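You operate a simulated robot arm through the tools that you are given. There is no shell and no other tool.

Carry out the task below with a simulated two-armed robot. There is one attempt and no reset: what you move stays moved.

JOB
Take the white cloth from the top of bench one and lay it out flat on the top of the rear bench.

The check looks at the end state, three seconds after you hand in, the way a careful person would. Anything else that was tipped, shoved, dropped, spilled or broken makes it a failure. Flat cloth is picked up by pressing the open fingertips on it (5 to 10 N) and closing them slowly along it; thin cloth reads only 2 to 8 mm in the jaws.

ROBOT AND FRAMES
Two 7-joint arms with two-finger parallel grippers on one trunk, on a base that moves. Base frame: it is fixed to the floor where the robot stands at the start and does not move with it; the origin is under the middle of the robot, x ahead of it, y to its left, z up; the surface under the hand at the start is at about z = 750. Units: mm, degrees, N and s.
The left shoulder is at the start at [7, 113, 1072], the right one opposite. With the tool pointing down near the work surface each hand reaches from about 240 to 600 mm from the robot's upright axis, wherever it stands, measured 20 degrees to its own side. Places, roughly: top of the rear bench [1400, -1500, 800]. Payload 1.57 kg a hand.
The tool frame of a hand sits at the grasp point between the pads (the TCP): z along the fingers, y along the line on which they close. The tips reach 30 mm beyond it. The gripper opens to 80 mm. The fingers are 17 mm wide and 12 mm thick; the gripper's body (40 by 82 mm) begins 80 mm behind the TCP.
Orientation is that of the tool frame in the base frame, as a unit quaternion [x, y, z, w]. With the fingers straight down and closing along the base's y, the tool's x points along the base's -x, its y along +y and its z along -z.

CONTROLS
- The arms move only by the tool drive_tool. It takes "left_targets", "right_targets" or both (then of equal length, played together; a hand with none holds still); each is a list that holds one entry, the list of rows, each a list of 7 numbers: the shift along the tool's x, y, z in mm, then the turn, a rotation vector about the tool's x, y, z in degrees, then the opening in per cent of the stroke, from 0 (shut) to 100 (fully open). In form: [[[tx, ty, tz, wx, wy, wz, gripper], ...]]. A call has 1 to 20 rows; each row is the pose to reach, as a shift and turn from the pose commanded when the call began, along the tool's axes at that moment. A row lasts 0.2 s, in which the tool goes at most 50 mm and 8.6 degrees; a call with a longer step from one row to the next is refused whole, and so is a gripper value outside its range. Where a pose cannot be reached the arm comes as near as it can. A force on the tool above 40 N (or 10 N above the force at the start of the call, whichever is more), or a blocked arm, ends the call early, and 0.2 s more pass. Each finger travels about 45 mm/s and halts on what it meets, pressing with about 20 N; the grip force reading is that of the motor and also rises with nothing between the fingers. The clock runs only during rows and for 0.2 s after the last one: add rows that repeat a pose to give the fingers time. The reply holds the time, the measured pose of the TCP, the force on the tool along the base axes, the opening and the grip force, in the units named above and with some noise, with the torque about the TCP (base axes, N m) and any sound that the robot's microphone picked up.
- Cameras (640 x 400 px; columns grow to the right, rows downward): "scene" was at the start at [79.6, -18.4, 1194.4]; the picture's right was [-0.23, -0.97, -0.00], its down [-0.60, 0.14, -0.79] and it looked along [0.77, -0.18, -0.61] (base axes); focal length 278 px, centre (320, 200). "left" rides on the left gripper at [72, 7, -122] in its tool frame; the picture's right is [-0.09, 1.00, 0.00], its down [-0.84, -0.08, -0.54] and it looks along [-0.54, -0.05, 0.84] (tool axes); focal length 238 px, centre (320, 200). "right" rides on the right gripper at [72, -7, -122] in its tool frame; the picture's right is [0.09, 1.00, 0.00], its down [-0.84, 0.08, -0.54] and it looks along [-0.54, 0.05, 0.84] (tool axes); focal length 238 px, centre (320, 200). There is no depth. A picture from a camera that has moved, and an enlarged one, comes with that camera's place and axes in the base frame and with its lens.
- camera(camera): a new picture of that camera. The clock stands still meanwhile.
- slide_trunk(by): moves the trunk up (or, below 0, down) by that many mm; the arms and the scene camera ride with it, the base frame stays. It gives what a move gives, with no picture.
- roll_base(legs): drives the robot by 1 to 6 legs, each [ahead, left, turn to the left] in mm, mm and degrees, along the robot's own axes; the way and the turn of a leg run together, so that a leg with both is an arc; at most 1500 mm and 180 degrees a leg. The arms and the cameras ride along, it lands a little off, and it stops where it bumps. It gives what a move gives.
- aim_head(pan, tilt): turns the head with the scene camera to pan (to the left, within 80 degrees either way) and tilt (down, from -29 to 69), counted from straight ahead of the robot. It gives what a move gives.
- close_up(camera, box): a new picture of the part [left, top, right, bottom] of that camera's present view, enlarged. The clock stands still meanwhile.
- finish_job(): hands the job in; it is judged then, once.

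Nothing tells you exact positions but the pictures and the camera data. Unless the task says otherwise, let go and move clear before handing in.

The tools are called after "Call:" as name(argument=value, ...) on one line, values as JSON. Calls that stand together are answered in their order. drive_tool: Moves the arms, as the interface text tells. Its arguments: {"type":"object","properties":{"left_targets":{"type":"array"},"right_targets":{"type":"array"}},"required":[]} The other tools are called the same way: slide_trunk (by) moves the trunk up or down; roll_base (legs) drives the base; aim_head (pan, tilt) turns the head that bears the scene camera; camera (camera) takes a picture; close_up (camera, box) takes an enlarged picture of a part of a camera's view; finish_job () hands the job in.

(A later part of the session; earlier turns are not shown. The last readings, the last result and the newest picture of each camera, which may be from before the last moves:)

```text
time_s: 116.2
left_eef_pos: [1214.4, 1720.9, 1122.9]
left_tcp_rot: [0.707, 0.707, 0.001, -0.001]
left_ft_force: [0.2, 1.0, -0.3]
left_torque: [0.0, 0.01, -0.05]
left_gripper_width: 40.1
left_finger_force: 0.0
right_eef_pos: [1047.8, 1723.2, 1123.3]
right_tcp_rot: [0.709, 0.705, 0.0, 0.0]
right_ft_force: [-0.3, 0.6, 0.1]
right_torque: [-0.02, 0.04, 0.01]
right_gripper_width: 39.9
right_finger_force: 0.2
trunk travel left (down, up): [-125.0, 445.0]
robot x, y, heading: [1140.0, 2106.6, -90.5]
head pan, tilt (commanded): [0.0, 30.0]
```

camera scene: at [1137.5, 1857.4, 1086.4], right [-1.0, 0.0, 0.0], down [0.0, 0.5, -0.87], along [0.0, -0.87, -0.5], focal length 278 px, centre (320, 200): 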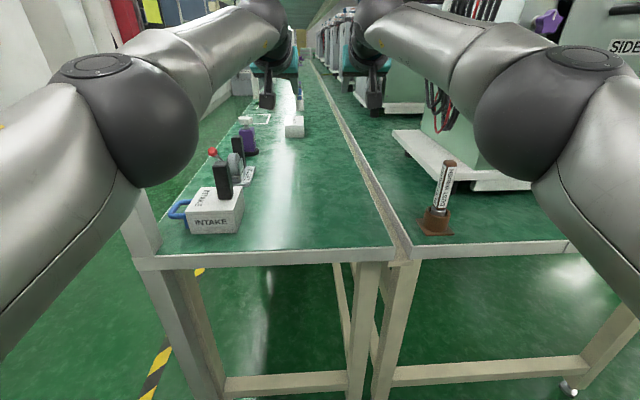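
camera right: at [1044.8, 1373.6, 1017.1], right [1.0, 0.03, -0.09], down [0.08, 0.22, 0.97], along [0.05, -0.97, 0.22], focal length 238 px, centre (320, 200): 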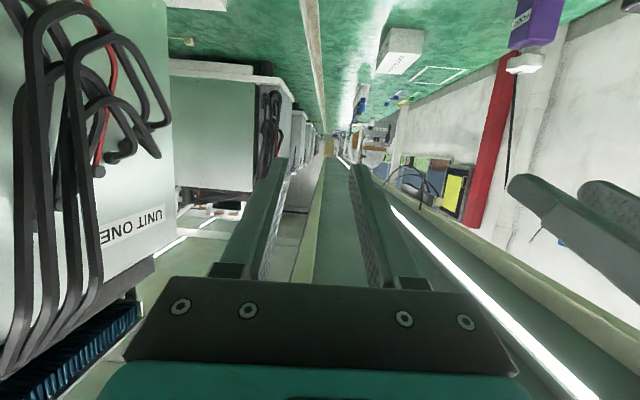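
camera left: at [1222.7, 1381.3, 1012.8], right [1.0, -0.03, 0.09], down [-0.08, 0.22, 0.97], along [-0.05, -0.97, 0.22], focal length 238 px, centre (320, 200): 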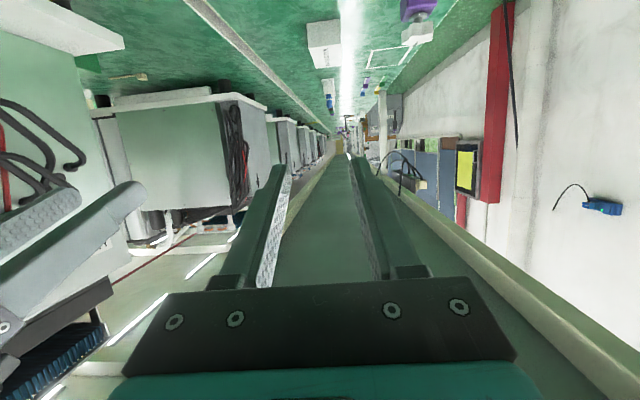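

Hands are tool-down and centred at f ≈ 385, z ≈ 1123. I'll drive back along the same clear route to bench one and stop centred on the cloth at y ≈ -150.

Call:
roll_base(legs=[[0, 0, 90.5], [0, -100, 0], [-1350, 0, 0]])

Call:
roll_base(legs=[[0, -1150, 0], [0, -1000, 0]])

Call:
aim_head(pan=0, tilt=40)

Call:
camera(camera="scene")

```text
time_s: 127.4
left_eef_pos: [177.6, 2101.9, 1122.3]
left_tcp_rot: [0.009, 1.0, 0.0, 0.001]
left_ft_force: [0.3, 0.5, 0.1]
left_torque: [0.01, -0.01, 0.01]
left_gripper_width: 40.2
left_finger_force: 0.1
right_eef_pos: [173.8, 1937.6, 1123.0]
right_tcp_rot: [0.013, 1.0, 0.001, 0.001]
right_ft_force: [-0.7, -1.2, 0.0]
right_torque: [0.02, 0.01, -0.04]
right_gripper_width: 40.2
right_finger_force: 0.1
trunk travel left (down, up): [-125.0, 445.0]
robot x, y, heading: [-205.0, 2027.2, -1.6]
head pan, tilt (commanded): [0.0, 30.0]
```

```text
time_s: 138.1
left_eef_pos: [109.7, -56.3, 1121.5]
left_tcp_rot: [0.017, 1.0, -0.001, 0.001]
left_ft_force: [-0.1, -0.1, -0.4]
left_torque: [-0.03, 0.01, -0.01]
left_gripper_width: 40.1
left_finger_force: 0.2
right_eef_pos: [104.2, -222.1, 1123.0]
right_tcp_rot: [0.021, 1.0, 0.0, 0.0]
right_ft_force: [-0.5, 0.6, -0.2]
right_torque: [0.0, -0.01, 0.01]
right_gripper_width: 40.0
right_finger_force: 0.0
trunk travel left (down, up): [-125.0, 445.0]
robot x, y, heading: [-279.5, -121.1, -2.7]
head pan, tilt (commanded): [0.0, 30.0]
```

```text
time_s: 138.8
left_eef_pos: [111.4, -56.6, 1121.7]
left_tcp_rot: [0.017, 1.0, 0.0, 0.001]
left_ft_force: [0.0, 0.7, 0.2]
left_torque: [0.01, 0.0, 0.01]
left_gripper_width: 39.9
left_finger_force: 0.0
right_eef_pos: [103.4, -221.5, 1123.8]
right_tcp_rot: [0.021, 1.0, 0.0, 0.0]
right_ft_force: [0.2, 0.2, 0.2]
right_torque: [-0.01, 0.01, 0.01]
right_gripper_width: 40.0
right_finger_force: 0.0
trunk travel left (down, up): [-125.0, 445.0]
robot x, y, heading: [-278.4, -120.5, -2.3]
head pan, tilt (commanded): [0.0, 40.0]
```

```text
taken
camera scene: at [-182.2, -124.2, 1191.1], right [-0.04, -1.0, 0.0], down [-0.64, 0.03, -0.77], along [0.77, -0.03, -0.64], focal length 278 px, centre (320, 200)
```

scene: 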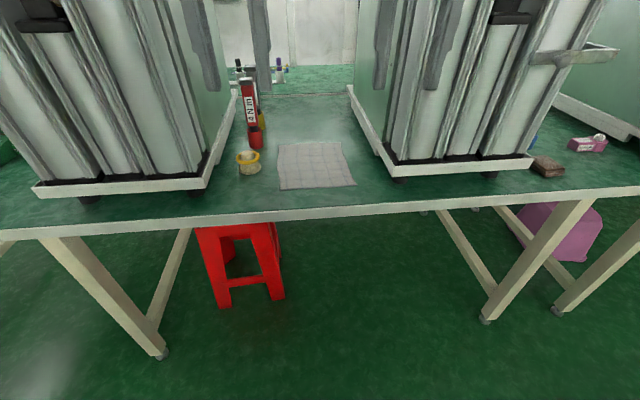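

The cloth is undisturbed, with the ringed jar and red bottle to its left and a red stool beneath the bench. I'll zoom in for precise corner positions.

Call:
close_up(camera="scene", box=[200, 100, 420, 238])

```text
2.90 times, centred on (310, 169) of scene
camera zoom: at [-182.2, -124.2, 1191.1], right [-0.04, -1.0, 0.0], down [-0.64, 0.03, -0.77], along [0.77, -0.03, -0.64], focal length 806 px, centre (349, 290)
```

zoom: 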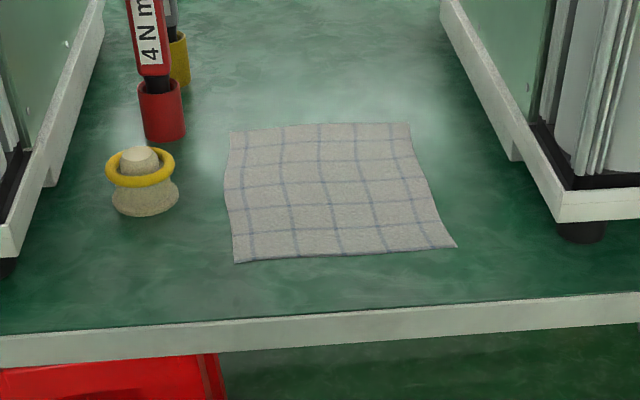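

The cloth is about 240 × 200 mm, turned about +5°, with its near corners at [392, -45] and [408, -245]. The jar is at about [486, 47] and the right unit's plate starts at y ≈ -336. I'll square the robot to the cloth (heading 5°) and move in with hands high.

Call:
roll_base(legs=[[0, 0, 7.3], [0, -83, 0], [250, 0, 0]])

Call:
aim_head(pan=0, tilt=50)

Call:
camera(camera="scene")

Call:
camera(camera="left")

Call:
camera(camera="right")

```text
time_s: 142.0
left_eef_pos: [360.3, -72.9, 1122.0]
left_tcp_rot: [-0.043, 0.999, 0.0, 0.001]
left_ft_force: [0.2, 0.8, 0.2]
left_torque: [-0.01, 0.01, -0.03]
left_gripper_width: 39.9
left_finger_force: 0.0
right_eef_pos: [370.6, -237.4, 1124.1]
right_tcp_rot: [-0.043, 0.999, -0.001, 0.003]
right_ft_force: [0.7, 0.3, -0.1]
right_torque: [0.0, 0.01, 0.01]
right_gripper_width: 40.0
right_finger_force: 0.0
trunk travel left (down, up): [-125.0, 445.0]
robot x, y, heading: [-16.8, -180.7, 4.6]
head pan, tilt (commanded): [0.0, 40.0]
stopped in leg 3: the robot was blocked; the commanded pose is now the measured one
```

```text
time_s: 142.8
left_eef_pos: [357.4, -73.6, 1123.1]
left_tcp_rot: [-0.042, 0.999, 0.0, 0.001]
left_ft_force: [0.5, 0.2, 0.4]
left_torque: [-0.01, -0.02, 0.02]
left_gripper_width: 40.0
left_finger_force: 0.1
right_eef_pos: [370.8, -237.7, 1123.1]
right_tcp_rot: [-0.043, 0.999, -0.001, 0.001]
right_ft_force: [-0.5, -0.3, -0.2]
right_torque: [-0.01, 0.0, -0.03]
right_gripper_width: 40.0
right_finger_force: 0.0
trunk travel left (down, up): [-125.0, 445.0]
robot x, y, heading: [-18.9, -190.1, 4.6]
head pan, tilt (commanded): [0.0, 50.0]
```

```text
taken
camera scene: at [67.8, -176.7, 1177.0], right [0.08, -1.0, 0.0], down [-0.76, -0.06, -0.64], along [0.64, 0.05, -0.76], focal length 278 px, centre (320, 200)
```

scene: 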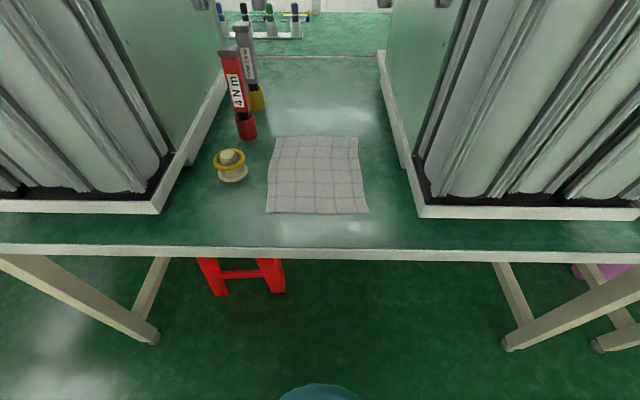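

```text
taken
camera left: at [286.4, -71.8, 1243.6], right [0.01, 1.0, 0.0], down [0.84, -0.01, 0.54], along [0.54, 0.0, -0.84], focal length 238 px, centre (320, 200)
```

left: 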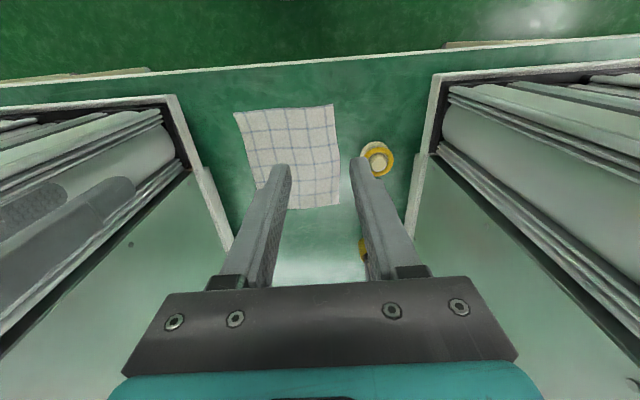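

```text
taken
camera right: at [298.2, -250.9, 1246.4], right [-0.18, 0.98, 0.0], down [0.82, 0.15, 0.55], along [0.54, 0.09, -0.84], focal length 238 px, centre (320, 200)
```

right: 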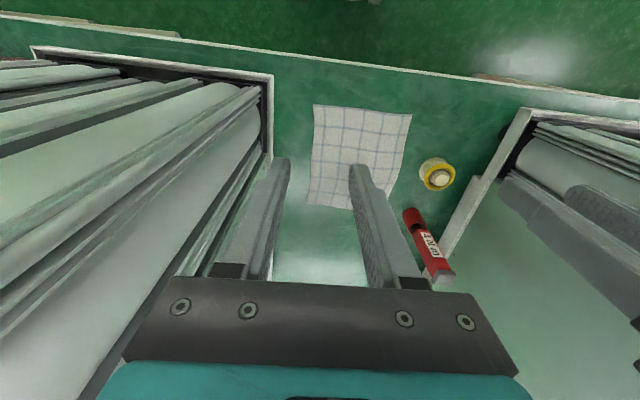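

The base reports it was blocked right at the end of the forward leg, about where I wanted to stop. I need to see what touched before going further, so I'll look left and right.

Call:
aim_head(pan=-45, tilt=10)

Call:
camera(camera="scene")

Call:
aim_head(pan=45, tilt=10)

Call:
camera(camera="scene")

Call:
aim_head(pan=0, tilt=0)

Call:
camera(camera="scene")

Call:
aim_head(pan=0, tilt=69)

Call:
camera(camera="scene")

```text
time_s: 143.9
left_eef_pos: [358.5, -74.0, 1122.6]
left_tcp_rot: [-0.042, 0.999, 0.0, 0.001]
left_ft_force: [0.1, -0.1, 0.2]
left_torque: [-0.02, 0.02, -0.03]
left_gripper_width: 40.2
left_finger_force: 0.0
right_eef_pos: [369.8, -237.8, 1124.4]
right_tcp_rot: [-0.043, 0.999, -0.001, 0.002]
right_ft_force: [-0.3, 0.6, -0.1]
right_torque: [0.0, 0.0, 0.03]
right_gripper_width: 40.1
right_finger_force: 0.1
trunk travel left (down, up): [-125.0, 445.0]
robot x, y, heading: [-15.0, -187.9, 4.6]
head pan, tilt (commanded): [-45.0, 10.0]
```

```text
taken
camera scene: at [61.7, -243.0, 1238.8], right [-0.65, -0.76, 0.0], down [-0.13, 0.11, -0.98], along [0.75, -0.64, -0.17], focal length 278 px, centre (320, 200)
```

scene: 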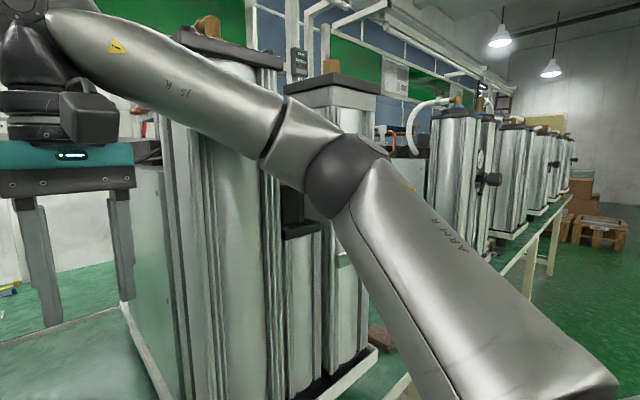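

```text
time_s: 145.5
left_eef_pos: [358.8, -73.2, 1122.2]
left_tcp_rot: [-0.043, 0.999, 0.001, 0.001]
left_ft_force: [-0.5, 0.3, -1.0]
left_torque: [0.01, 0.01, 0.01]
left_gripper_width: 40.0
left_finger_force: 0.1
right_eef_pos: [369.7, -238.4, 1124.4]
right_tcp_rot: [-0.043, 0.999, 0.0, 0.002]
right_ft_force: [0.0, 0.4, -0.1]
right_torque: [0.0, -0.01, 0.04]
right_gripper_width: 39.8
right_finger_force: 0.1
trunk travel left (down, up): [-125.0, 445.0]
robot x, y, heading: [-19.8, -186.0, 4.7]
head pan, tilt (commanded): [45.0, 10.0]
```

```text
taken
camera scene: at [51.2, -112.0, 1238.8], right [0.76, -0.65, 0.0], down [-0.11, -0.13, -0.98], along [0.64, 0.75, -0.17], focal length 278 px, centre (320, 200)
```

scene: 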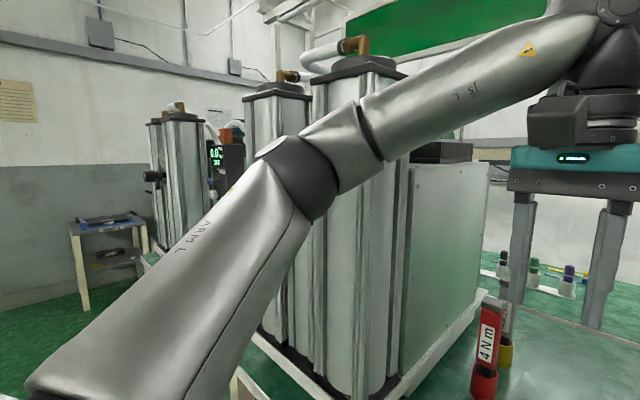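

```text
time_s: 146.6
left_eef_pos: [358.6, -72.8, 1122.5]
left_tcp_rot: [-0.043, 0.999, 0.0, 0.001]
left_ft_force: [-0.6, 0.2, 0.2]
left_torque: [0.0, -0.01, 0.02]
left_gripper_width: 40.1
left_finger_force: 0.1
right_eef_pos: [370.6, -237.7, 1125.1]
right_tcp_rot: [-0.043, 0.999, -0.001, 0.002]
right_ft_force: [0.6, -0.3, 0.5]
right_torque: [0.01, -0.03, -0.02]
right_gripper_width: 40.1
right_finger_force: 0.1
trunk travel left (down, up): [-125.0, 445.0]
robot x, y, heading: [-18.6, -183.3, 5.0]
head pan, tilt (commanded): [0.0, 0.0]
```

```text
taken
camera scene: at [80.6, -175.4, 1254.9], right [0.08, -1.0, 0.0], down [0.0, 0.0, -1.0], along [1.0, 0.08, 0.0], focal length 278 px, centre (320, 200)
```

scene: 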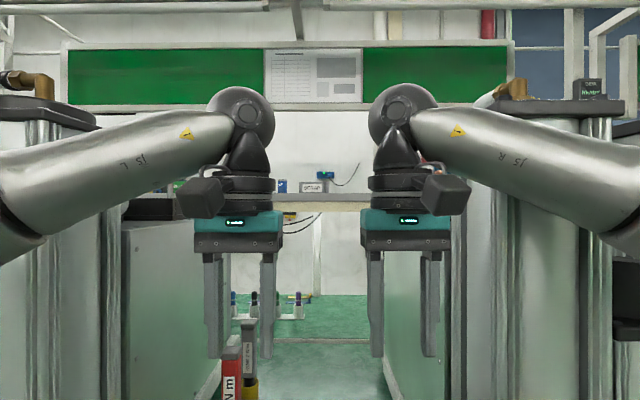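

```text
time_s: 148.0
left_eef_pos: [358.7, -73.3, 1121.8]
left_tcp_rot: [-0.043, 0.999, 0.0, 0.0]
left_ft_force: [0.1, -0.2, -0.7]
left_torque: [-0.03, -0.02, 0.04]
left_gripper_width: 40.0
left_finger_force: 0.1
right_eef_pos: [369.1, -238.3, 1124.4]
right_tcp_rot: [-0.043, 0.999, -0.001, 0.002]
right_ft_force: [0.0, 0.1, 0.2]
right_torque: [0.02, 0.02, 0.0]
right_gripper_width: 40.2
right_finger_force: 0.0
trunk travel left (down, up): [-125.0, 445.0]
robot x, y, heading: [-14.9, -181.3, 4.8]
head pan, tilt (commanded): [0.0, 68.8]
```

```text
taken
camera scene: at [46.8, -178.2, 1155.0], right [0.08, -1.0, 0.0], down [-0.93, -0.07, -0.36], along [0.36, 0.03, -0.93], focal length 278 px, centre (320, 200)
```

scene: 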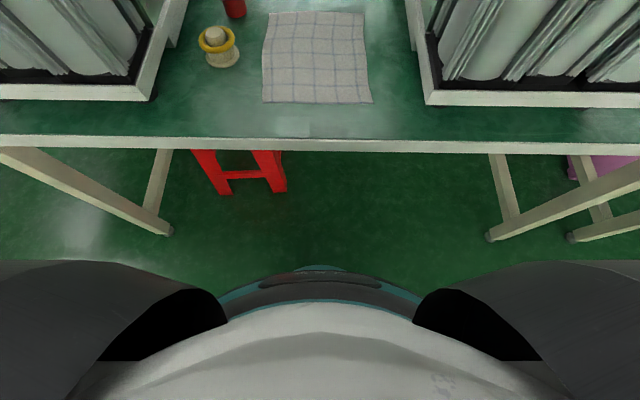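

Base and hands are free. The likeliest contact is the right forearm against the front of the right-hand unit, since it passes close there. The forces are zero now. I'll back off about 60 mm, turn the heading back a little and shift slightly left, and reach further with the arms instead.

Call:
roll_base(legs=[[-60, 0, 0], [0, 20, -3]])

Call:
aim_head(pan=-45, tilt=25)

Call:
camera(camera="scene")

Call:
aim_head(pan=0, tilt=50)

Call:
camera(camera="scene")

```text
time_s: 149.4
left_eef_pos: [305.6, -77.4, 1123.0]
left_tcp_rot: [-0.018, 1.0, 0.0, 0.0]
left_ft_force: [0.9, -0.3, -0.3]
left_torque: [0.0, 0.01, -0.01]
left_gripper_width: 39.9
left_finger_force: 0.1
right_eef_pos: [308.0, -242.1, 1123.2]
right_tcp_rot: [-0.017, 1.0, -0.001, 0.001]
right_ft_force: [-1.3, -0.2, 0.2]
right_torque: [0.01, 0.0, -0.01]
right_gripper_width: 39.8
right_finger_force: 0.1
trunk travel left (down, up): [-125.0, 445.0]
robot x, y, heading: [-77.6, -168.3, 1.8]
head pan, tilt (commanded): [0.0, 68.8]
```

```text
time_s: 150.6
left_eef_pos: [305.1, -76.9, 1122.1]
left_tcp_rot: [-0.017, 1.0, 0.0, 0.0]
left_ft_force: [-0.5, 0.1, 0.0]
left_torque: [-0.02, 0.0, -0.02]
left_gripper_width: 39.9
left_finger_force: 0.0
right_eef_pos: [308.4, -242.3, 1124.6]
right_tcp_rot: [-0.018, 1.0, -0.001, 0.0]
right_ft_force: [0.4, -0.2, 0.3]
right_torque: [0.0, 0.01, -0.03]
right_gripper_width: 39.9
right_finger_force: 0.1
trunk travel left (down, up): [-125.0, 445.0]
robot x, y, heading: [-78.6, -169.0, 2.1]
head pan, tilt (commanded): [-45.0, 25.0]
```

```text
taken
camera scene: at [0.0, -230.9, 1214.3], right [-0.69, -0.73, 0.0], down [-0.31, 0.29, -0.91], along [0.66, -0.62, -0.42], focal length 278 px, centre (320, 200)
```

scene: 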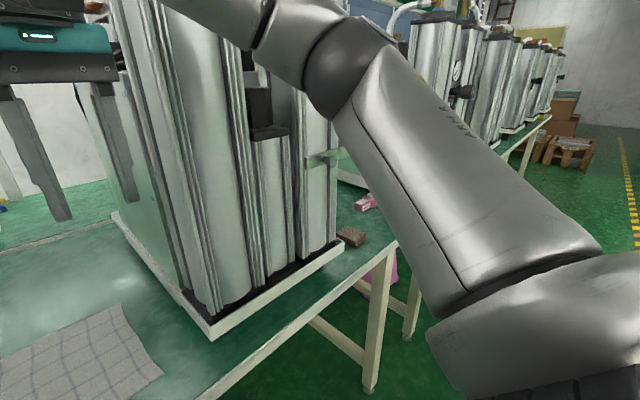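

```text
time_s: 151.7
left_eef_pos: [305.1, -77.3, 1121.6]
left_tcp_rot: [-0.017, 1.0, -0.001, 0.0]
left_ft_force: [-0.4, 0.3, 0.5]
left_torque: [-0.01, -0.01, 0.01]
left_gripper_width: 39.9
left_finger_force: 0.0
right_eef_pos: [309.7, -241.6, 1123.5]
right_tcp_rot: [-0.017, 1.0, -0.001, 0.001]
right_ft_force: [-0.6, 0.0, -0.6]
right_torque: [0.02, 0.0, 0.01]
right_gripper_width: 40.2
right_finger_force: 0.1
trunk travel left (down, up): [-125.0, 445.0]
robot x, y, heading: [-77.4, -167.2, 1.6]
head pan, tilt (commanded): [0.0, 50.0]
```

```text
taken
camera scene: at [9.8, -165.6, 1176.9], right [0.03, -1.0, 0.0], down [-0.77, -0.02, -0.64], along [0.64, 0.02, -0.77], focal length 278 px, centre (320, 200)
```

scene: 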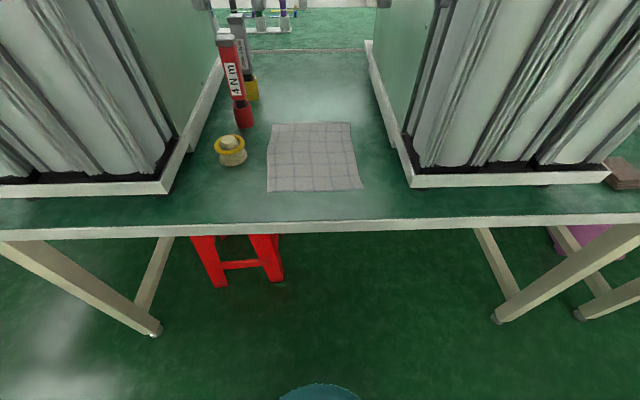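

Nothing has shifted. Pinch points will be about 24 mm in from each side and 16 mm in from the near edge: left about [406, -68], right about [417, -218]. I'll bring both hands down above them at TCP z ≈ 850 and check with the cameras.

Call:
drive_tool(left_targets=[[[-13, 1, 34, 0, 0, -0.5, 45], [-25, 1.5, 68, 0, 0, -1, 40], [-38, 2, 102, 0, 0, -1.5, 35], [-50, 3, 136, 0, 0, -2, 30], [-63, 3.5, 170, 0, 0, -2.5, 30], [-76, 4, 204, 0, 0, -2.7, 30], [-88, 5, 238, 0, 0, -2.7, 30], [-101, 5.5, 272, 0, 0, -2.7, 30]]], right_targets=[[[-14, 2.6, 34, 0, 0, -0.5, 45], [-27, 5, 68, 0, 0, -1, 40], [-41, 8, 102, 0, 0, -1.5, 35], [-54, 10, 136, 0, 0, -2, 30], [-68, 13, 170, 0, 0, -2.5, 30], [-82, 15.5, 204, 0, 0, -2.7, 30], [-95, 18, 238, 0, 0, -2.7, 30], [-108.7, 20.7, 273, 0, 0, -2.7, 30]]])

Call:
camera(camera="scene")

Call:
camera(camera="left")

Call:
camera(camera="right")

```text
time_s: 153.5
left_eef_pos: [403.5, -69.0, 849.3]
left_tcp_rot: [-0.04, 0.999, -0.002, 0.001]
left_ft_force: [0.4, 0.2, -0.1]
left_torque: [-0.01, 0.03, 0.03]
left_gripper_width: 24.0
left_finger_force: 0.1
right_eef_pos: [417.6, -215.8, 853.7]
right_tcp_rot: [-0.042, 0.999, 0.0, 0.003]
right_ft_force: [0.8, 0.1, -0.5]
right_torque: [-0.01, -0.02, -0.01]
right_gripper_width: 24.0
right_finger_force: 0.0
trunk travel left (down, up): [-125.0, 445.0]
robot x, y, heading: [-75.6, -168.7, 1.6]
head pan, tilt (commanded): [0.0, 50.0]
```

```text
taken
camera scene: at [6.9, -164.1, 1177.2], right [0.03, -1.0, 0.0], down [-0.76, -0.02, -0.64], along [0.64, 0.02, -0.76], focal length 278 px, centre (320, 200)
```

scene: 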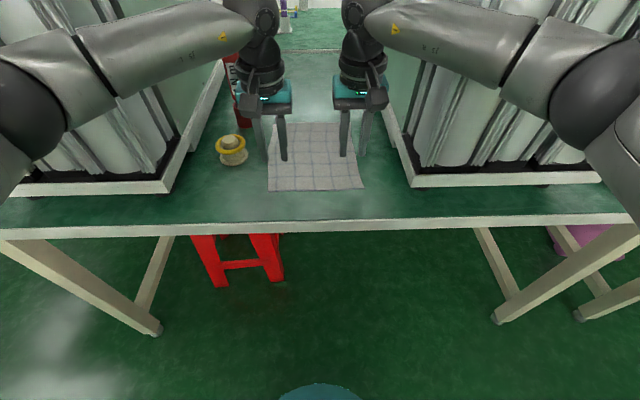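

```text
taken
camera left: at [330.9, -67.1, 970.4], right [0.01, 1.0, 0.0], down [0.84, -0.01, 0.55], along [0.55, -0.01, -0.84], focal length 238 px, centre (320, 200)
```

left: 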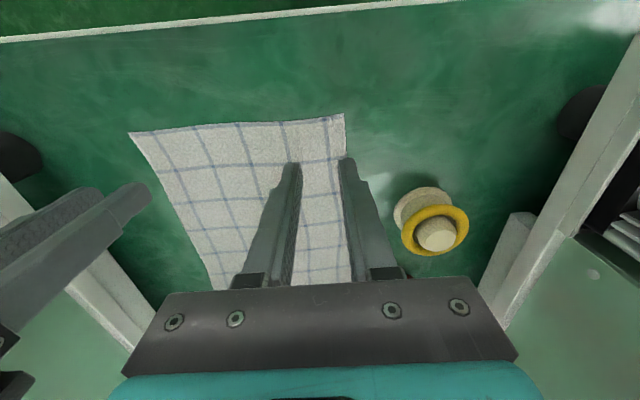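

```text
taken
camera right: at [345.3, -228.1, 974.7], right [-0.18, 0.98, 0.0], down [0.82, 0.15, 0.55], along [0.54, 0.09, -0.84], focal length 238 px, centre (320, 200)
```

right: 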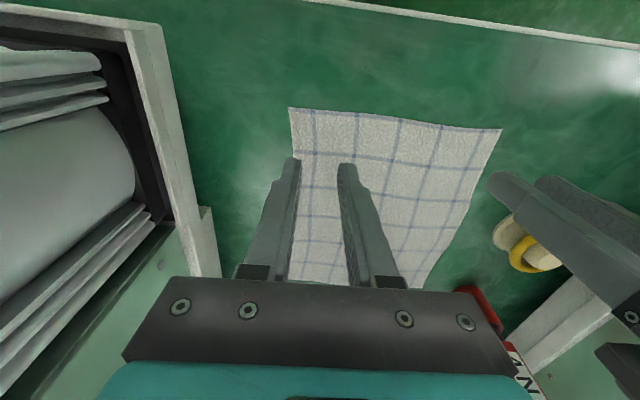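

Hand-camera measurements put the near corners at [382, -48] and [397, -246]. I'll adjust both hands a few mm and lower to just above the cloth.

Call:
drive_tool(left_targets=[[[2.5, -1.8, 20, 0, 0, 0, 30], [2.5, -1.8, 42, 0, 0, 0, 30], [2.5, -1.8, 60, 0, 0, 0, 30]]], right_targets=[[[5.7, -5, 22, 0, 0, 0, 30], [5.7, -5, 45, 0, 0, 0, 30], [5.7, -5, 64, 0, 0, 0, 30]]])

Call:
camera(camera="left")

Call:
camera(camera="right")

```text
time_s: 154.3
left_eef_pos: [405.0, -69.5, 789.1]
left_tcp_rot: [-0.041, 0.999, 0.0, 0.001]
left_ft_force: [-0.5, -0.7, 0.7]
left_torque: [-0.02, 0.03, 0.04]
left_gripper_width: 24.2
left_finger_force: 0.1
right_eef_pos: [410.9, -222.1, 788.7]
right_tcp_rot: [-0.041, 0.999, 0.0, 0.003]
right_ft_force: [0.1, 0.3, -0.2]
right_torque: [0.02, 0.0, 0.01]
right_gripper_width: 23.9
right_finger_force: 0.0
trunk travel left (down, up): [-125.0, 445.0]
robot x, y, heading: [-75.3, -168.8, 1.6]
head pan, tilt (commanded): [0.0, 50.0]
```

```text
taken
camera left: at [332.3, -68.5, 909.6], right [0.01, 1.0, 0.0], down [0.84, -0.01, 0.55], along [0.55, -0.01, -0.84], focal length 238 px, centre (320, 200)
```

left: 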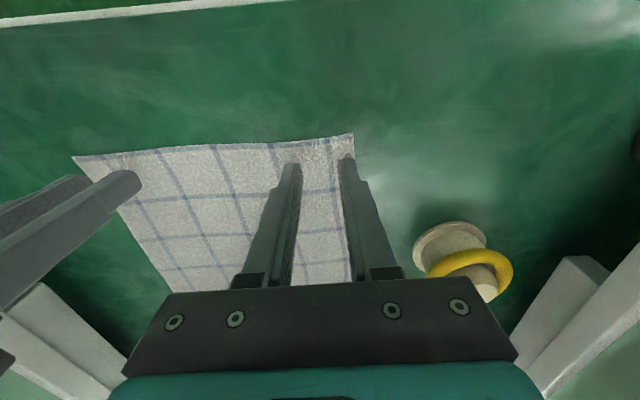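

```text
taken
camera right: at [339.5, -235.4, 910.2], right [-0.17, 0.98, 0.0], down [0.82, 0.15, 0.55], along [0.54, 0.09, -0.84], focal length 238 px, centre (320, 200)
```

right: 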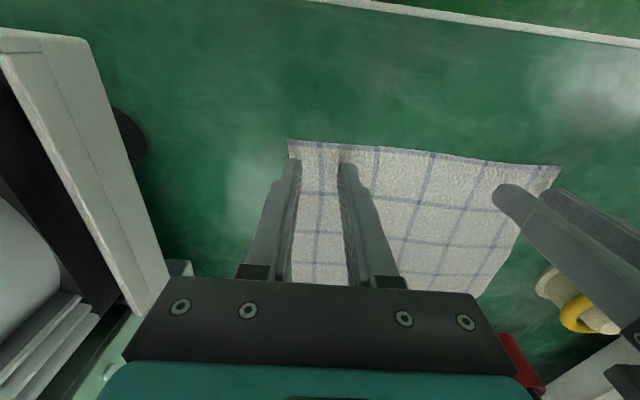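

Both outer fingers are slightly over the cloth's side edges, so I'll shift each hand about 5 mm inward and then lower in small steps to a 5–10 N press.

Call:
drive_tool(left_targets=[[[4, -5, 0, 0, 0, 0, 30], [4, -5, 3, 0, 0, 0, 30], [4, -5, 6, 0, 0, 0, 30]]], right_targets=[[[0, 5, 0, 0, 0, 0, 30], [0, 5, 3, 0, 0, 0, 30], [0, 5, 6, 0, 0, 0, 30]]])

Call:
drive_tool(left_targets=[[[0, 0, 1, 0, 0, 0, 30], [0, 0, 2, 0, 0, 0, 30]]], right_targets=[[[0, 0, 1, 0, 0, 0, 30], [0, 0, 2, 0, 0, 0, 30]]])

Call:
camera(camera="left")

Call:
camera(camera="right")

```text
time_s: 155.1
left_eef_pos: [402.3, -76.0, 783.1]
left_tcp_rot: [-0.041, 0.999, -0.001, 0.001]
left_ft_force: [-0.3, -1.3, 0.3]
left_torque: [0.0, 0.05, 0.03]
left_gripper_width: 24.0
left_finger_force: 0.1
right_eef_pos: [411.8, -218.7, 782.9]
right_tcp_rot: [-0.04, 0.999, -0.002, 0.002]
right_ft_force: [0.1, -0.1, 0.6]
right_torque: [-0.01, -0.04, 0.03]
right_gripper_width: 23.9
right_finger_force: 0.0
trunk travel left (down, up): [-125.0, 445.0]
robot x, y, heading: [-73.6, -171.3, 1.7]
head pan, tilt (commanded): [0.0, 50.0]
```

```text
time_s: 155.7
left_eef_pos: [398.5, -75.8, 783.9]
left_tcp_rot: [-0.041, 0.999, 0.0, 0.0]
left_ft_force: [-0.4, -0.4, -0.1]
left_torque: [-0.02, 0.01, -0.03]
left_gripper_width: 24.0
left_finger_force: 0.0
right_eef_pos: [411.4, -216.8, 781.1]
right_tcp_rot: [-0.041, 0.999, -0.001, 0.002]
right_ft_force: [-4.7, -4.8, 16.0]
right_torque: [-0.04, 0.2, 0.06]
right_gripper_width: 23.8
right_finger_force: 0.0
trunk travel left (down, up): [-125.0, 445.0]
robot x, y, heading: [-79.0, -167.8, 1.9]
head pan, tilt (commanded): [0.0, 50.0]
```

```text
taken
camera left: at [327.8, -74.5, 904.6], right [0.01, 1.0, 0.0], down [0.84, -0.01, 0.54], along [0.54, -0.01, -0.84], focal length 238 px, centre (320, 200)
```

left: 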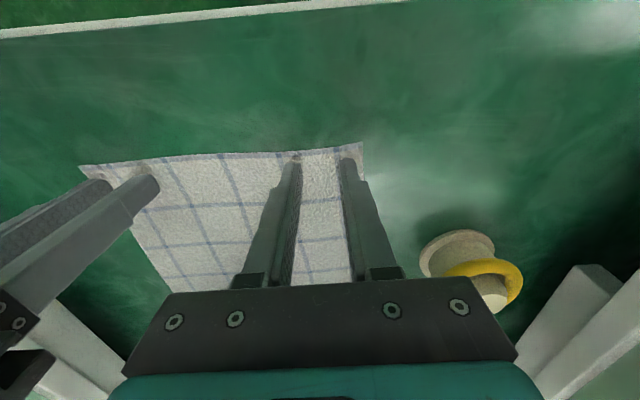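

```text
taken
camera right: at [339.5, -231.1, 902.9], right [-0.17, 0.98, 0.0], down [0.83, 0.15, 0.55], along [0.54, 0.09, -0.84], focal length 238 px, centre (320, 200)
```

right: 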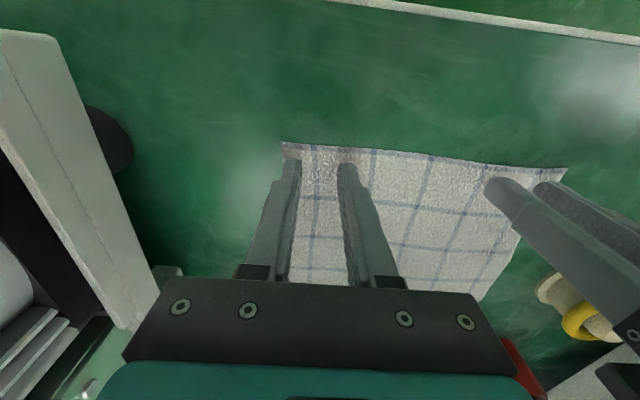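

The right fingertips are in contact with a bit too much force (16 N) and the left ones are not yet touching. I'll ease the right up and step the left down.

Call:
drive_tool(left_targets=[[[0, 0, 0.7, 0, 0, 0, 30], [0, 0, 1.5, 0, 0, 0, 30]]], right_targets=[[[0, 0, -0.5, 0, 0, 0, 30], [0, 0, -0.8, 0, 0, 0, 30]]])

```text
time_s: 156.3
left_eef_pos: [399.4, -75.3, 780.8]
left_tcp_rot: [-0.041, 0.999, 0.0, 0.001]
left_ft_force: [1.0, 0.8, 1.5]
left_torque: [0.01, -0.04, -0.03]
left_gripper_width: 24.1
left_finger_force: 0.1
right_eef_pos: [410.7, -217.9, 782.0]
right_tcp_rot: [-0.041, 0.999, -0.001, 0.003]
right_ft_force: [-3.3, -3.9, 15.5]
right_torque: [-0.06, 0.16, 0.01]
right_gripper_width: 23.7
right_finger_force: 0.1
trunk travel left (down, up): [-125.0, 445.0]
robot x, y, heading: [-79.7, -171.3, 1.6]
head pan, tilt (commanded): [0.0, 50.0]
```

Call:
drive_tool(left_targets=[[[0, 0, 0.4, 0, 0, 0, 30], [0, 0, 0.8, 0, 0, 0, 30]]], right_targets=[[[0, 0, -0.5, 0, 0, 0, 30], [0, 0, -0.8, 0, 0, 0, 30]]])

```text
time_s: 156.9
left_eef_pos: [401.1, -74.9, 781.2]
left_tcp_rot: [-0.041, 0.999, 0.0, 0.002]
left_ft_force: [0.2, -1.9, 7.2]
left_torque: [0.03, -0.02, -0.05]
left_gripper_width: 24.2
left_finger_force: 0.1
right_eef_pos: [411.0, -218.3, 781.8]
right_tcp_rot: [-0.041, 0.999, 0.0, 0.003]
right_ft_force: [0.4, -1.9, 11.9]
right_torque: [-0.05, 0.01, -0.01]
right_gripper_width: 23.5
right_finger_force: 0.0
trunk travel left (down, up): [-125.0, 445.0]
robot x, y, heading: [-80.0, -171.8, 1.6]
head pan, tilt (commanded): [0.0, 50.0]
```

The presses are now about 7 N left and 12 N right. I'll ease the right a touch more and close both slowly along the cloth.

Call:
drive_tool(left_targets=[[[0, 0, 0, 0, 0, 0, 28], [0, 0, 0, 0, 0, 0, 26], [0, 0, 0, 0, 0, 0, 24], [0, 0, 0, 0, 0, 0, 22], [0, 0, 0, 0, 0, 0, 20], [0, 0, 0, 0, 0, 0, 18], [0, 0, 0, 0, 0, 0, 16], [0, 0, 0, 0, 0, 0, 14], [0, 0, 0, 0, 0, 0, 12], [0, 0, 0, 0, 0, 0, 10], [0, 0, 0, 0, 0, 0, 8], [0, 0, 0, 0, 0, 0, 6], [0, 0, 0, 0, 0, 0, 4], [0, 0, 0, 0, 0, 0, 2], [0, 0, 0, 0, 0, 0, 0], [0, 0, 0, 0, 0, 0, 0], [0, 0, 0, 0, 0, 0, 0]]], right_targets=[[[0, 0, -0.4, 0, 0, 0, 28], [0, 0, -0.4, 0, 0, 0, 26], [0, 0, -0.4, 0, 0, 0, 24], [0, 0, -0.4, 0, 0, 0, 22], [0, 0, -0.4, 0, 0, 0, 20], [0, 0, -0.4, 0, 0, 0, 18], [0, 0, -0.4, 0, 0, 0, 16], [0, 0, -0.4, 0, 0, 0, 14], [0, 0, -0.4, 0, 0, 0, 12], [0, 0, -0.4, 0, 0, 0, 10], [0, 0, -0.4, 0, 0, 0, 8], [0, 0, -0.4, 0, 0, 0, 6], [0, 0, -0.4, 0, 0, 0, 4], [0, 0, -0.4, 0, 0, 0, 2], [0, 0, -0.4, 0, 0, 0, 0], [0, 0, -0.4, 0, 0, 0, 0], [0, 0, -0.4, 0, 0, 0, 0]]])

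Call:
camera(camera="left")

Call:
camera(camera="right")

Call:
close_up(camera="scene", box=[200, 90, 440, 240])

```text
time_s: 160.5
left_eef_pos: [400.8, -75.4, 782.5]
left_tcp_rot: [-0.041, 0.999, 0.0, 0.001]
left_ft_force: [-0.8, 0.2, 20.1]
left_torque: [0.03, 0.07, -0.03]
left_gripper_width: 0.0
left_finger_force: 20.0
right_eef_pos: [410.6, -218.4, 781.6]
right_tcp_rot: [-0.041, 0.999, 0.0, 0.002]
right_ft_force: [-0.6, 0.7, 0.6]
right_torque: [0.0, -0.02, -0.01]
right_gripper_width: 0.0
right_finger_force: 19.3
trunk travel left (down, up): [-125.0, 445.0]
robot x, y, heading: [-78.5, -166.2, 1.5]
head pan, tilt (commanded): [0.0, 50.0]
```

```text
taken
camera left: at [328.0, -73.5, 902.3], right [0.01, 1.0, 0.0], down [0.84, -0.01, 0.54], along [0.54, -0.01, -0.84], focal length 238 px, centre (320, 200)
```

left: 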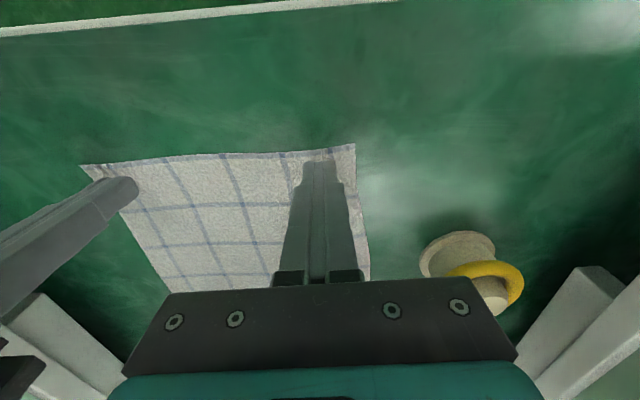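

```text
taken
camera right: at [338.7, -231.0, 903.4], right [-0.17, 0.98, 0.0], down [0.83, 0.15, 0.54], along [0.54, 0.09, -0.84], focal length 238 px, centre (320, 200)
```

right: 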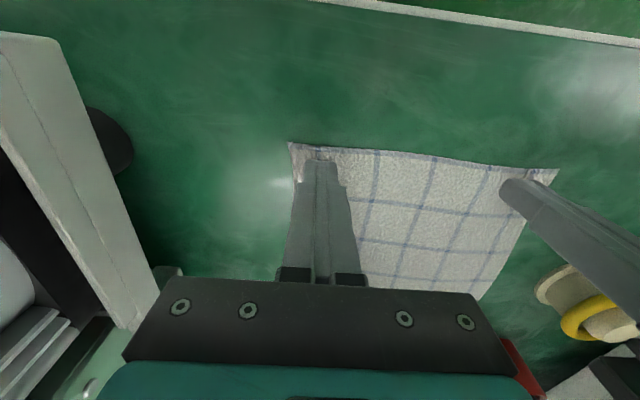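

```text
2.67 times, centred on (320, 165) of scene
camera zoom: at [8.6, -165.7, 1177.0], right [0.03, -1.0, 0.0], down [-0.76, -0.02, -0.64], along [0.64, 0.02, -0.77], focal length 742 px, centre (320, 293)
```

zoom: 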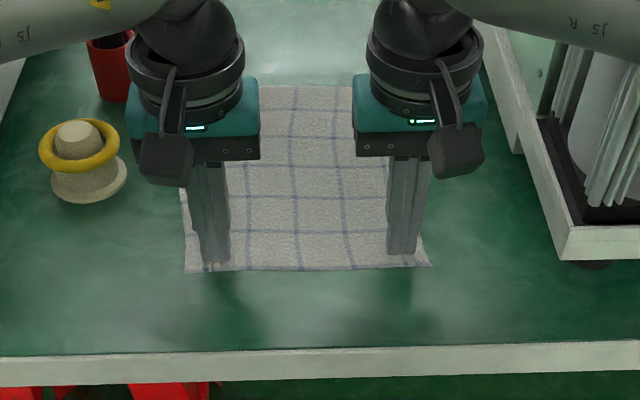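

Both jaws read 0.0 mm, so the pads slid without picking up a fold; the pressing force also drifted, left up and right to zero. I'll lift slightly, open wider (40 mm), shift each hand a little inward and try again with better force control.

Call:
drive_tool(left_targets=[[[0, 0, -3, 0, 0, 0, 0], [0, 0, -8, 0, 0, 0, 0], [0, -4, -8, 0, 0, 0, 20], [0, -7, -8, 0, 0, 0, 40], [0, -7, -8, 0, 0, 0, 50], [0, -7, -8, 0, 0, 0, 50], [0, -7, -4, 0, 0, 0, 50], [0, -7, -2, 0, 0, 0, 50]]], right_targets=[[[0, 0, -3, 0, 0, 0, 0], [0, 0, -8, 0, 0, 0, 0], [0, 4, -8, 0, 0, 0, 20], [0, 8, -8, 0, 0, 0, 40], [0, 8, -8, 0, 0, 0, 50], [0, 8, -8, 0, 0, 0, 50], [0, 8, -4, 0, 0, 0, 50], [0, 8, -1.5, 0, 0, 0, 50]]])

Call:
camera(camera="left")

Call:
camera(camera="right")

```text
time_s: 162.3
left_eef_pos: [400.4, -82.1, 781.9]
left_tcp_rot: [-0.041, 0.999, -0.001, 0.002]
left_ft_force: [0.9, -1.3, -0.3]
left_torque: [0.0, 0.0, 0.03]
left_gripper_width: 39.7
left_finger_force: 0.0
right_eef_pos: [411.5, -209.8, 782.0]
right_tcp_rot: [-0.041, 0.999, 0.0, 0.001]
right_ft_force: [0.4, -0.4, 0.0]
right_torque: [-0.01, -0.03, -0.03]
right_gripper_width: 39.8
right_finger_force: 0.0
trunk travel left (down, up): [-125.0, 445.0]
robot x, y, heading: [-74.1, -168.3, 1.8]
head pan, tilt (commanded): [0.0, 50.0]
```

```text
taken
camera left: at [328.8, -80.2, 902.8], right [0.01, 1.0, 0.0], down [0.84, -0.01, 0.54], along [0.54, 0.0, -0.84], focal length 238 px, centre (320, 200)
```

left: 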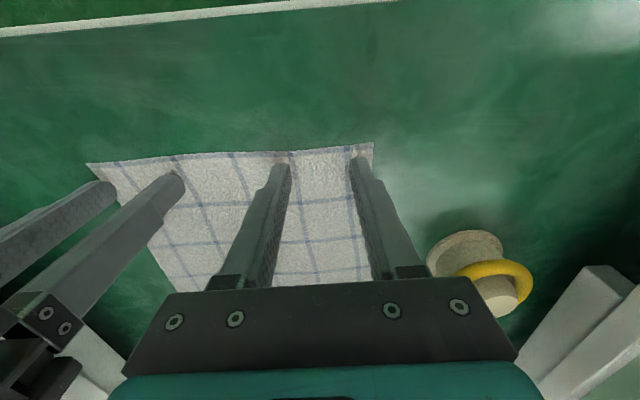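

```text
taken
camera right: at [339.5, -223.9, 904.1], right [-0.17, 0.98, 0.0], down [0.83, 0.15, 0.54], along [0.54, 0.09, -0.84], focal length 238 px, centre (320, 200)
```

right: 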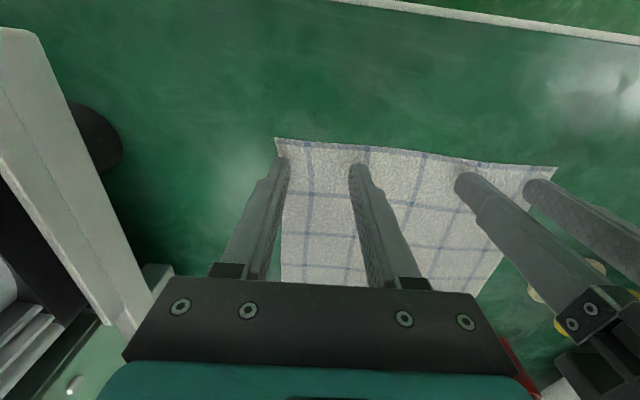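

The fingers are well placed on the cloth near both corners. I'll press down in small steps.

Call:
drive_tool(left_targets=[[[0, 0, 0.8, 0, 0, 0, 50], [0, 0, 1.5, 0, 0, 0, 50], [0, 0, 1.5, 0, 0, 0, 50]]], right_targets=[[[0, 0, 0.8, 0, 0, 0, 50], [0, 0, 1.5, 0, 0, 0, 50], [0, 0, 1.5, 0, 0, 0, 50]]])

Call:
drive_tool(left_targets=[[[0, 0, 0.4, 0, 0, 0, 50], [0, 0, 0.8, 0, 0, 0, 50]]], right_targets=[[[0, 0, 0.4, 0, 0, 0, 50], [0, 0, 0.8, 0, 0, 0, 50]]])

```text
time_s: 163.1
left_eef_pos: [399.9, -82.5, 780.9]
left_tcp_rot: [-0.041, 0.999, 0.0, 0.001]
left_ft_force: [-2.4, 0.5, 15.8]
left_torque: [0.09, 0.12, 0.01]
left_gripper_width: 39.9
left_finger_force: 0.0
right_eef_pos: [410.6, -210.6, 781.1]
right_tcp_rot: [-0.041, 0.999, -0.001, 0.002]
right_ft_force: [0.6, 0.3, 0.1]
right_torque: [-0.01, -0.01, 0.0]
right_gripper_width: 39.8
right_finger_force: 0.0
trunk travel left (down, up): [-125.0, 445.0]
robot x, y, heading: [-76.5, -173.8, 1.8]
head pan, tilt (commanded): [0.0, 50.0]
```

```text
time_s: 163.7
left_eef_pos: [400.1, -82.0, 781.3]
left_tcp_rot: [-0.041, 0.999, 0.001, 0.002]
left_ft_force: [0.9, 0.3, 19.2]
left_torque: [0.21, 0.01, -0.02]
left_gripper_width: 39.8
left_finger_force: 0.0
right_eef_pos: [410.8, -210.6, 781.7]
right_tcp_rot: [-0.041, 0.999, -0.001, 0.002]
right_ft_force: [-0.3, -0.3, 2.2]
right_torque: [0.01, 0.05, 0.0]
right_gripper_width: 40.1
right_finger_force: 0.0
trunk travel left (down, up): [-125.0, 445.0]
robot x, y, heading: [-80.8, -169.5, 1.9]
head pan, tilt (commanded): [0.0, 50.0]
```

Call:
drive_tool(left_targets=[[[0, 0, -0.6, 0, 0, 0, 50], [0, 0, -1.2, 0, 0, 0, 50]]], right_targets=[[[0, 0, 0.3, 0, 0, 0, 50], [0, 0, 0.6, 0, 0, 0, 50]]])

```text
time_s: 164.3
left_eef_pos: [400.2, -82.6, 782.3]
left_tcp_rot: [-0.041, 0.999, 0.0, 0.001]
left_ft_force: [2.8, -2.0, 11.0]
left_torque: [0.04, -0.11, 0.01]
left_gripper_width: 39.7
left_finger_force: 0.0
right_eef_pos: [411.1, -210.6, 781.9]
right_tcp_rot: [-0.041, 0.999, 0.0, 0.003]
right_ft_force: [-2.7, 0.7, 11.6]
right_torque: [0.04, 0.12, -0.03]
right_gripper_width: 39.7
right_finger_force: 0.1
trunk travel left (down, up): [-125.0, 445.0]
robot x, y, heading: [-81.4, -165.6, 1.8]
head pan, tilt (commanded): [0.0, 50.0]
```

Call:
drive_tool(left_targets=[[[0, 0, -0.3, 0, 0, 0, 50], [0, 0, -0.3, 0, 0, 0, 48], [0, 0, -0.3, 0, 0, 0, 46], [0, 0, -0.3, 0, 0, 0, 44], [0, 0, -0.3, 0, 0, 0, 42], [0, 0, -0.3, 0, 0, 0, 40]]], right_targets=[[[0, 0, -0.3, 0, 0, 0, 50], [0, 0, -0.3, 0, 0, 0, 48], [0, 0, -0.3, 0, 0, 0, 46], [0, 0, -0.3, 0, 0, 0, 44], [0, 0, -0.3, 0, 0, 0, 42], [0, 0, -0.3, 0, 0, 0, 40]]])

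Call:
close_up(camera="left", box=[200, 120, 440, 270])

Call:
close_up(camera="right", box=[200, 120, 440, 270])

```text
time_s: 165.7
left_eef_pos: [399.8, -81.9, 781.2]
left_tcp_rot: [-0.041, 0.999, 0.0, 0.0]
left_ft_force: [-0.8, -0.9, 1.1]
left_torque: [0.0, 0.03, 0.01]
left_gripper_width: 32.6
left_finger_force: 0.1
right_eef_pos: [410.8, -211.4, 781.4]
right_tcp_rot: [-0.041, 0.999, 0.0, 0.002]
right_ft_force: [-0.1, 4.5, 19.1]
right_torque: [0.21, 0.12, 0.0]
right_gripper_width: 31.3
right_finger_force: 0.0
trunk travel left (down, up): [-125.0, 445.0]
robot x, y, heading: [-78.8, -170.5, 1.7]
head pan, tilt (commanded): [0.0, 50.0]
```

```text
2.67 times, centred on (320, 195) of left
camera zoom: at [328.0, -79.3, 902.7], right [0.01, 1.0, 0.0], down [0.84, -0.01, 0.54], along [0.54, 0.0, -0.84], focal length 636 px, centre (320, 213)
```

zoom: 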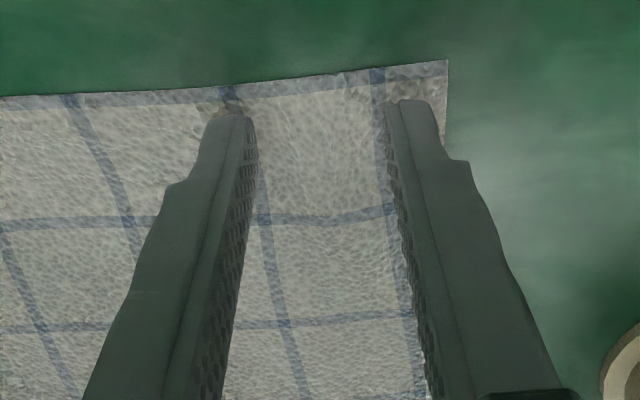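

```text
2.67 times, centred on (320, 195) of right
camera zoom: at [339.5, -223.1, 902.8], right [-0.17, 0.98, 0.0], down [0.82, 0.15, 0.55], along [0.54, 0.09, -0.84], focal length 636 px, centre (320, 213)
```

zoom: 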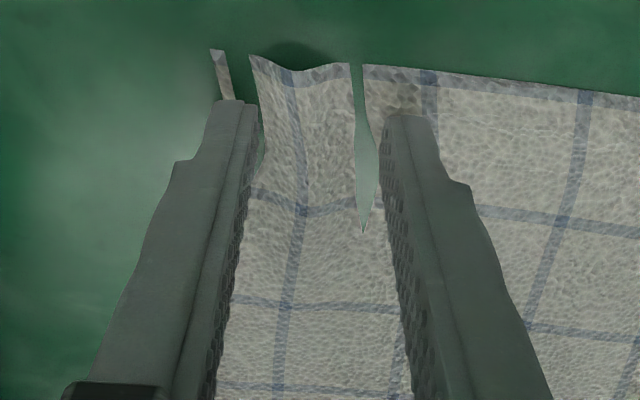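

On the right a ridge is buckling up between the fingers, which is what I want, though the force is high. The left lost pressure. I'll rebalance the two and keep closing slowly.

Call:
drive_tool(left_targets=[[[0, 0, 0.4, 0, 0, 0, 40], [0, 0, 0.8, 0, 0, 0, 40]]], right_targets=[[[0, 0, -0.4, 0, 0, 0, 40], [0, 0, -0.8, 0, 0, 0, 40]]])

```text
time_s: 166.3
left_eef_pos: [399.3, -80.6, 781.4]
left_tcp_rot: [-0.041, 0.999, 0.0, 0.0]
left_ft_force: [0.0, 0.3, 5.2]
left_torque: [0.03, 0.06, 0.01]
left_gripper_width: 32.3
left_finger_force: 0.4
right_eef_pos: [410.5, -210.7, 780.2]
right_tcp_rot: [-0.04, 0.999, -0.001, 0.003]
right_ft_force: [7.4, 3.1, 14.7]
right_torque: [0.29, -0.05, -0.12]
right_gripper_width: 32.3
right_finger_force: 0.3
trunk travel left (down, up): [-125.0, 445.0]
robot x, y, heading: [-76.5, -170.5, 1.7]
head pan, tilt (commanded): [0.0, 50.0]
```

Call:
drive_tool(left_targets=[[[0, 0, 0.4, 0, 0, 0, 40], [0, 0, 0.4, 0, 0, 0, 38], [0, 0, 0.4, 0, 0, 0, 36], [0, 0, 0.4, 0, 0, 0, 34], [0, 0, 0.4, 0, 0, 0, 32], [0, 0, 0.4, 0, 0, 0, 30]]], right_targets=[[[0, 0, -0.5, 0, 0, 0, 40], [0, 0, -0.5, 0, 0, 0, 38], [0, 0, -0.5, 0, 0, 0, 36], [0, 0, -0.5, 0, 0, 0, 34], [0, 0, -0.5, 0, 0, 0, 32], [0, 0, -0.5, 0, 0, 0, 30]]])

Call:
close_up(camera="left", box=[200, 120, 440, 270])

Call:
close_up(camera="right", box=[200, 120, 440, 270])

```text
time_s: 167.7
left_eef_pos: [400.7, -82.4, 780.7]
left_tcp_rot: [-0.04, 0.999, -0.001, 0.001]
left_ft_force: [0.9, -0.9, 6.3]
left_torque: [0.05, -0.01, 0.0]
left_gripper_width: 24.4
left_finger_force: 1.8
right_eef_pos: [409.4, -210.2, 780.3]
right_tcp_rot: [-0.042, 0.999, 0.0, 0.001]
right_ft_force: [-2.5, 3.1, 9.1]
right_torque: [0.13, 0.05, -0.03]
right_gripper_width: 24.5
right_finger_force: 0.3
trunk travel left (down, up): [-125.0, 445.0]
robot x, y, heading: [-79.6, -171.7, 1.9]
head pan, tilt (commanded): [0.0, 50.0]
```

```text
2.67 times, centred on (320, 195) of left
camera zoom: at [328.3, -80.2, 902.4], right [0.01, 1.0, 0.0], down [0.84, -0.01, 0.54], along [0.54, -0.01, -0.84], focal length 636 px, centre (320, 213)
```

zoom: 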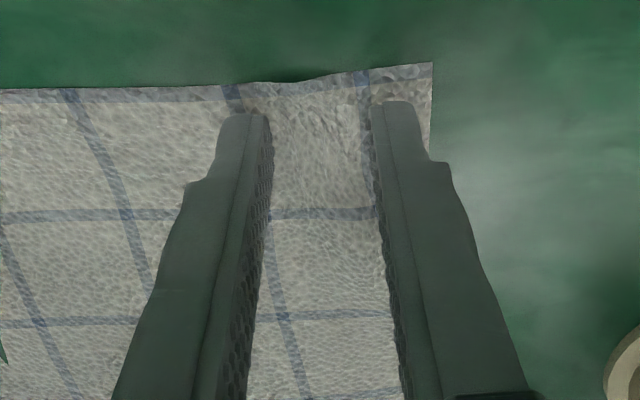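

```text
2.67 times, centred on (320, 195) of right
camera zoom: at [337.7, -223.0, 903.2], right [-0.17, 0.98, 0.0], down [0.83, 0.15, 0.54], along [0.54, 0.09, -0.84], focal length 636 px, centre (320, 213)
```

zoom: 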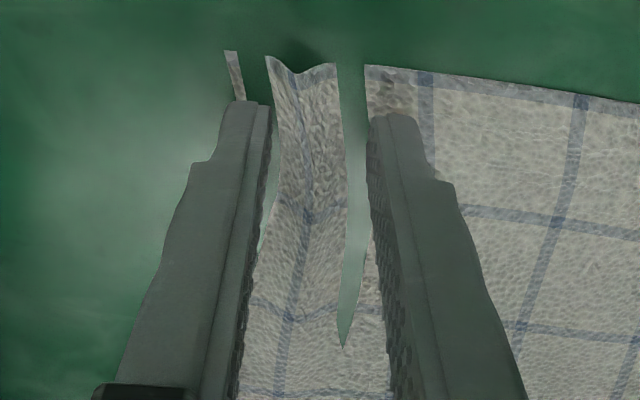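

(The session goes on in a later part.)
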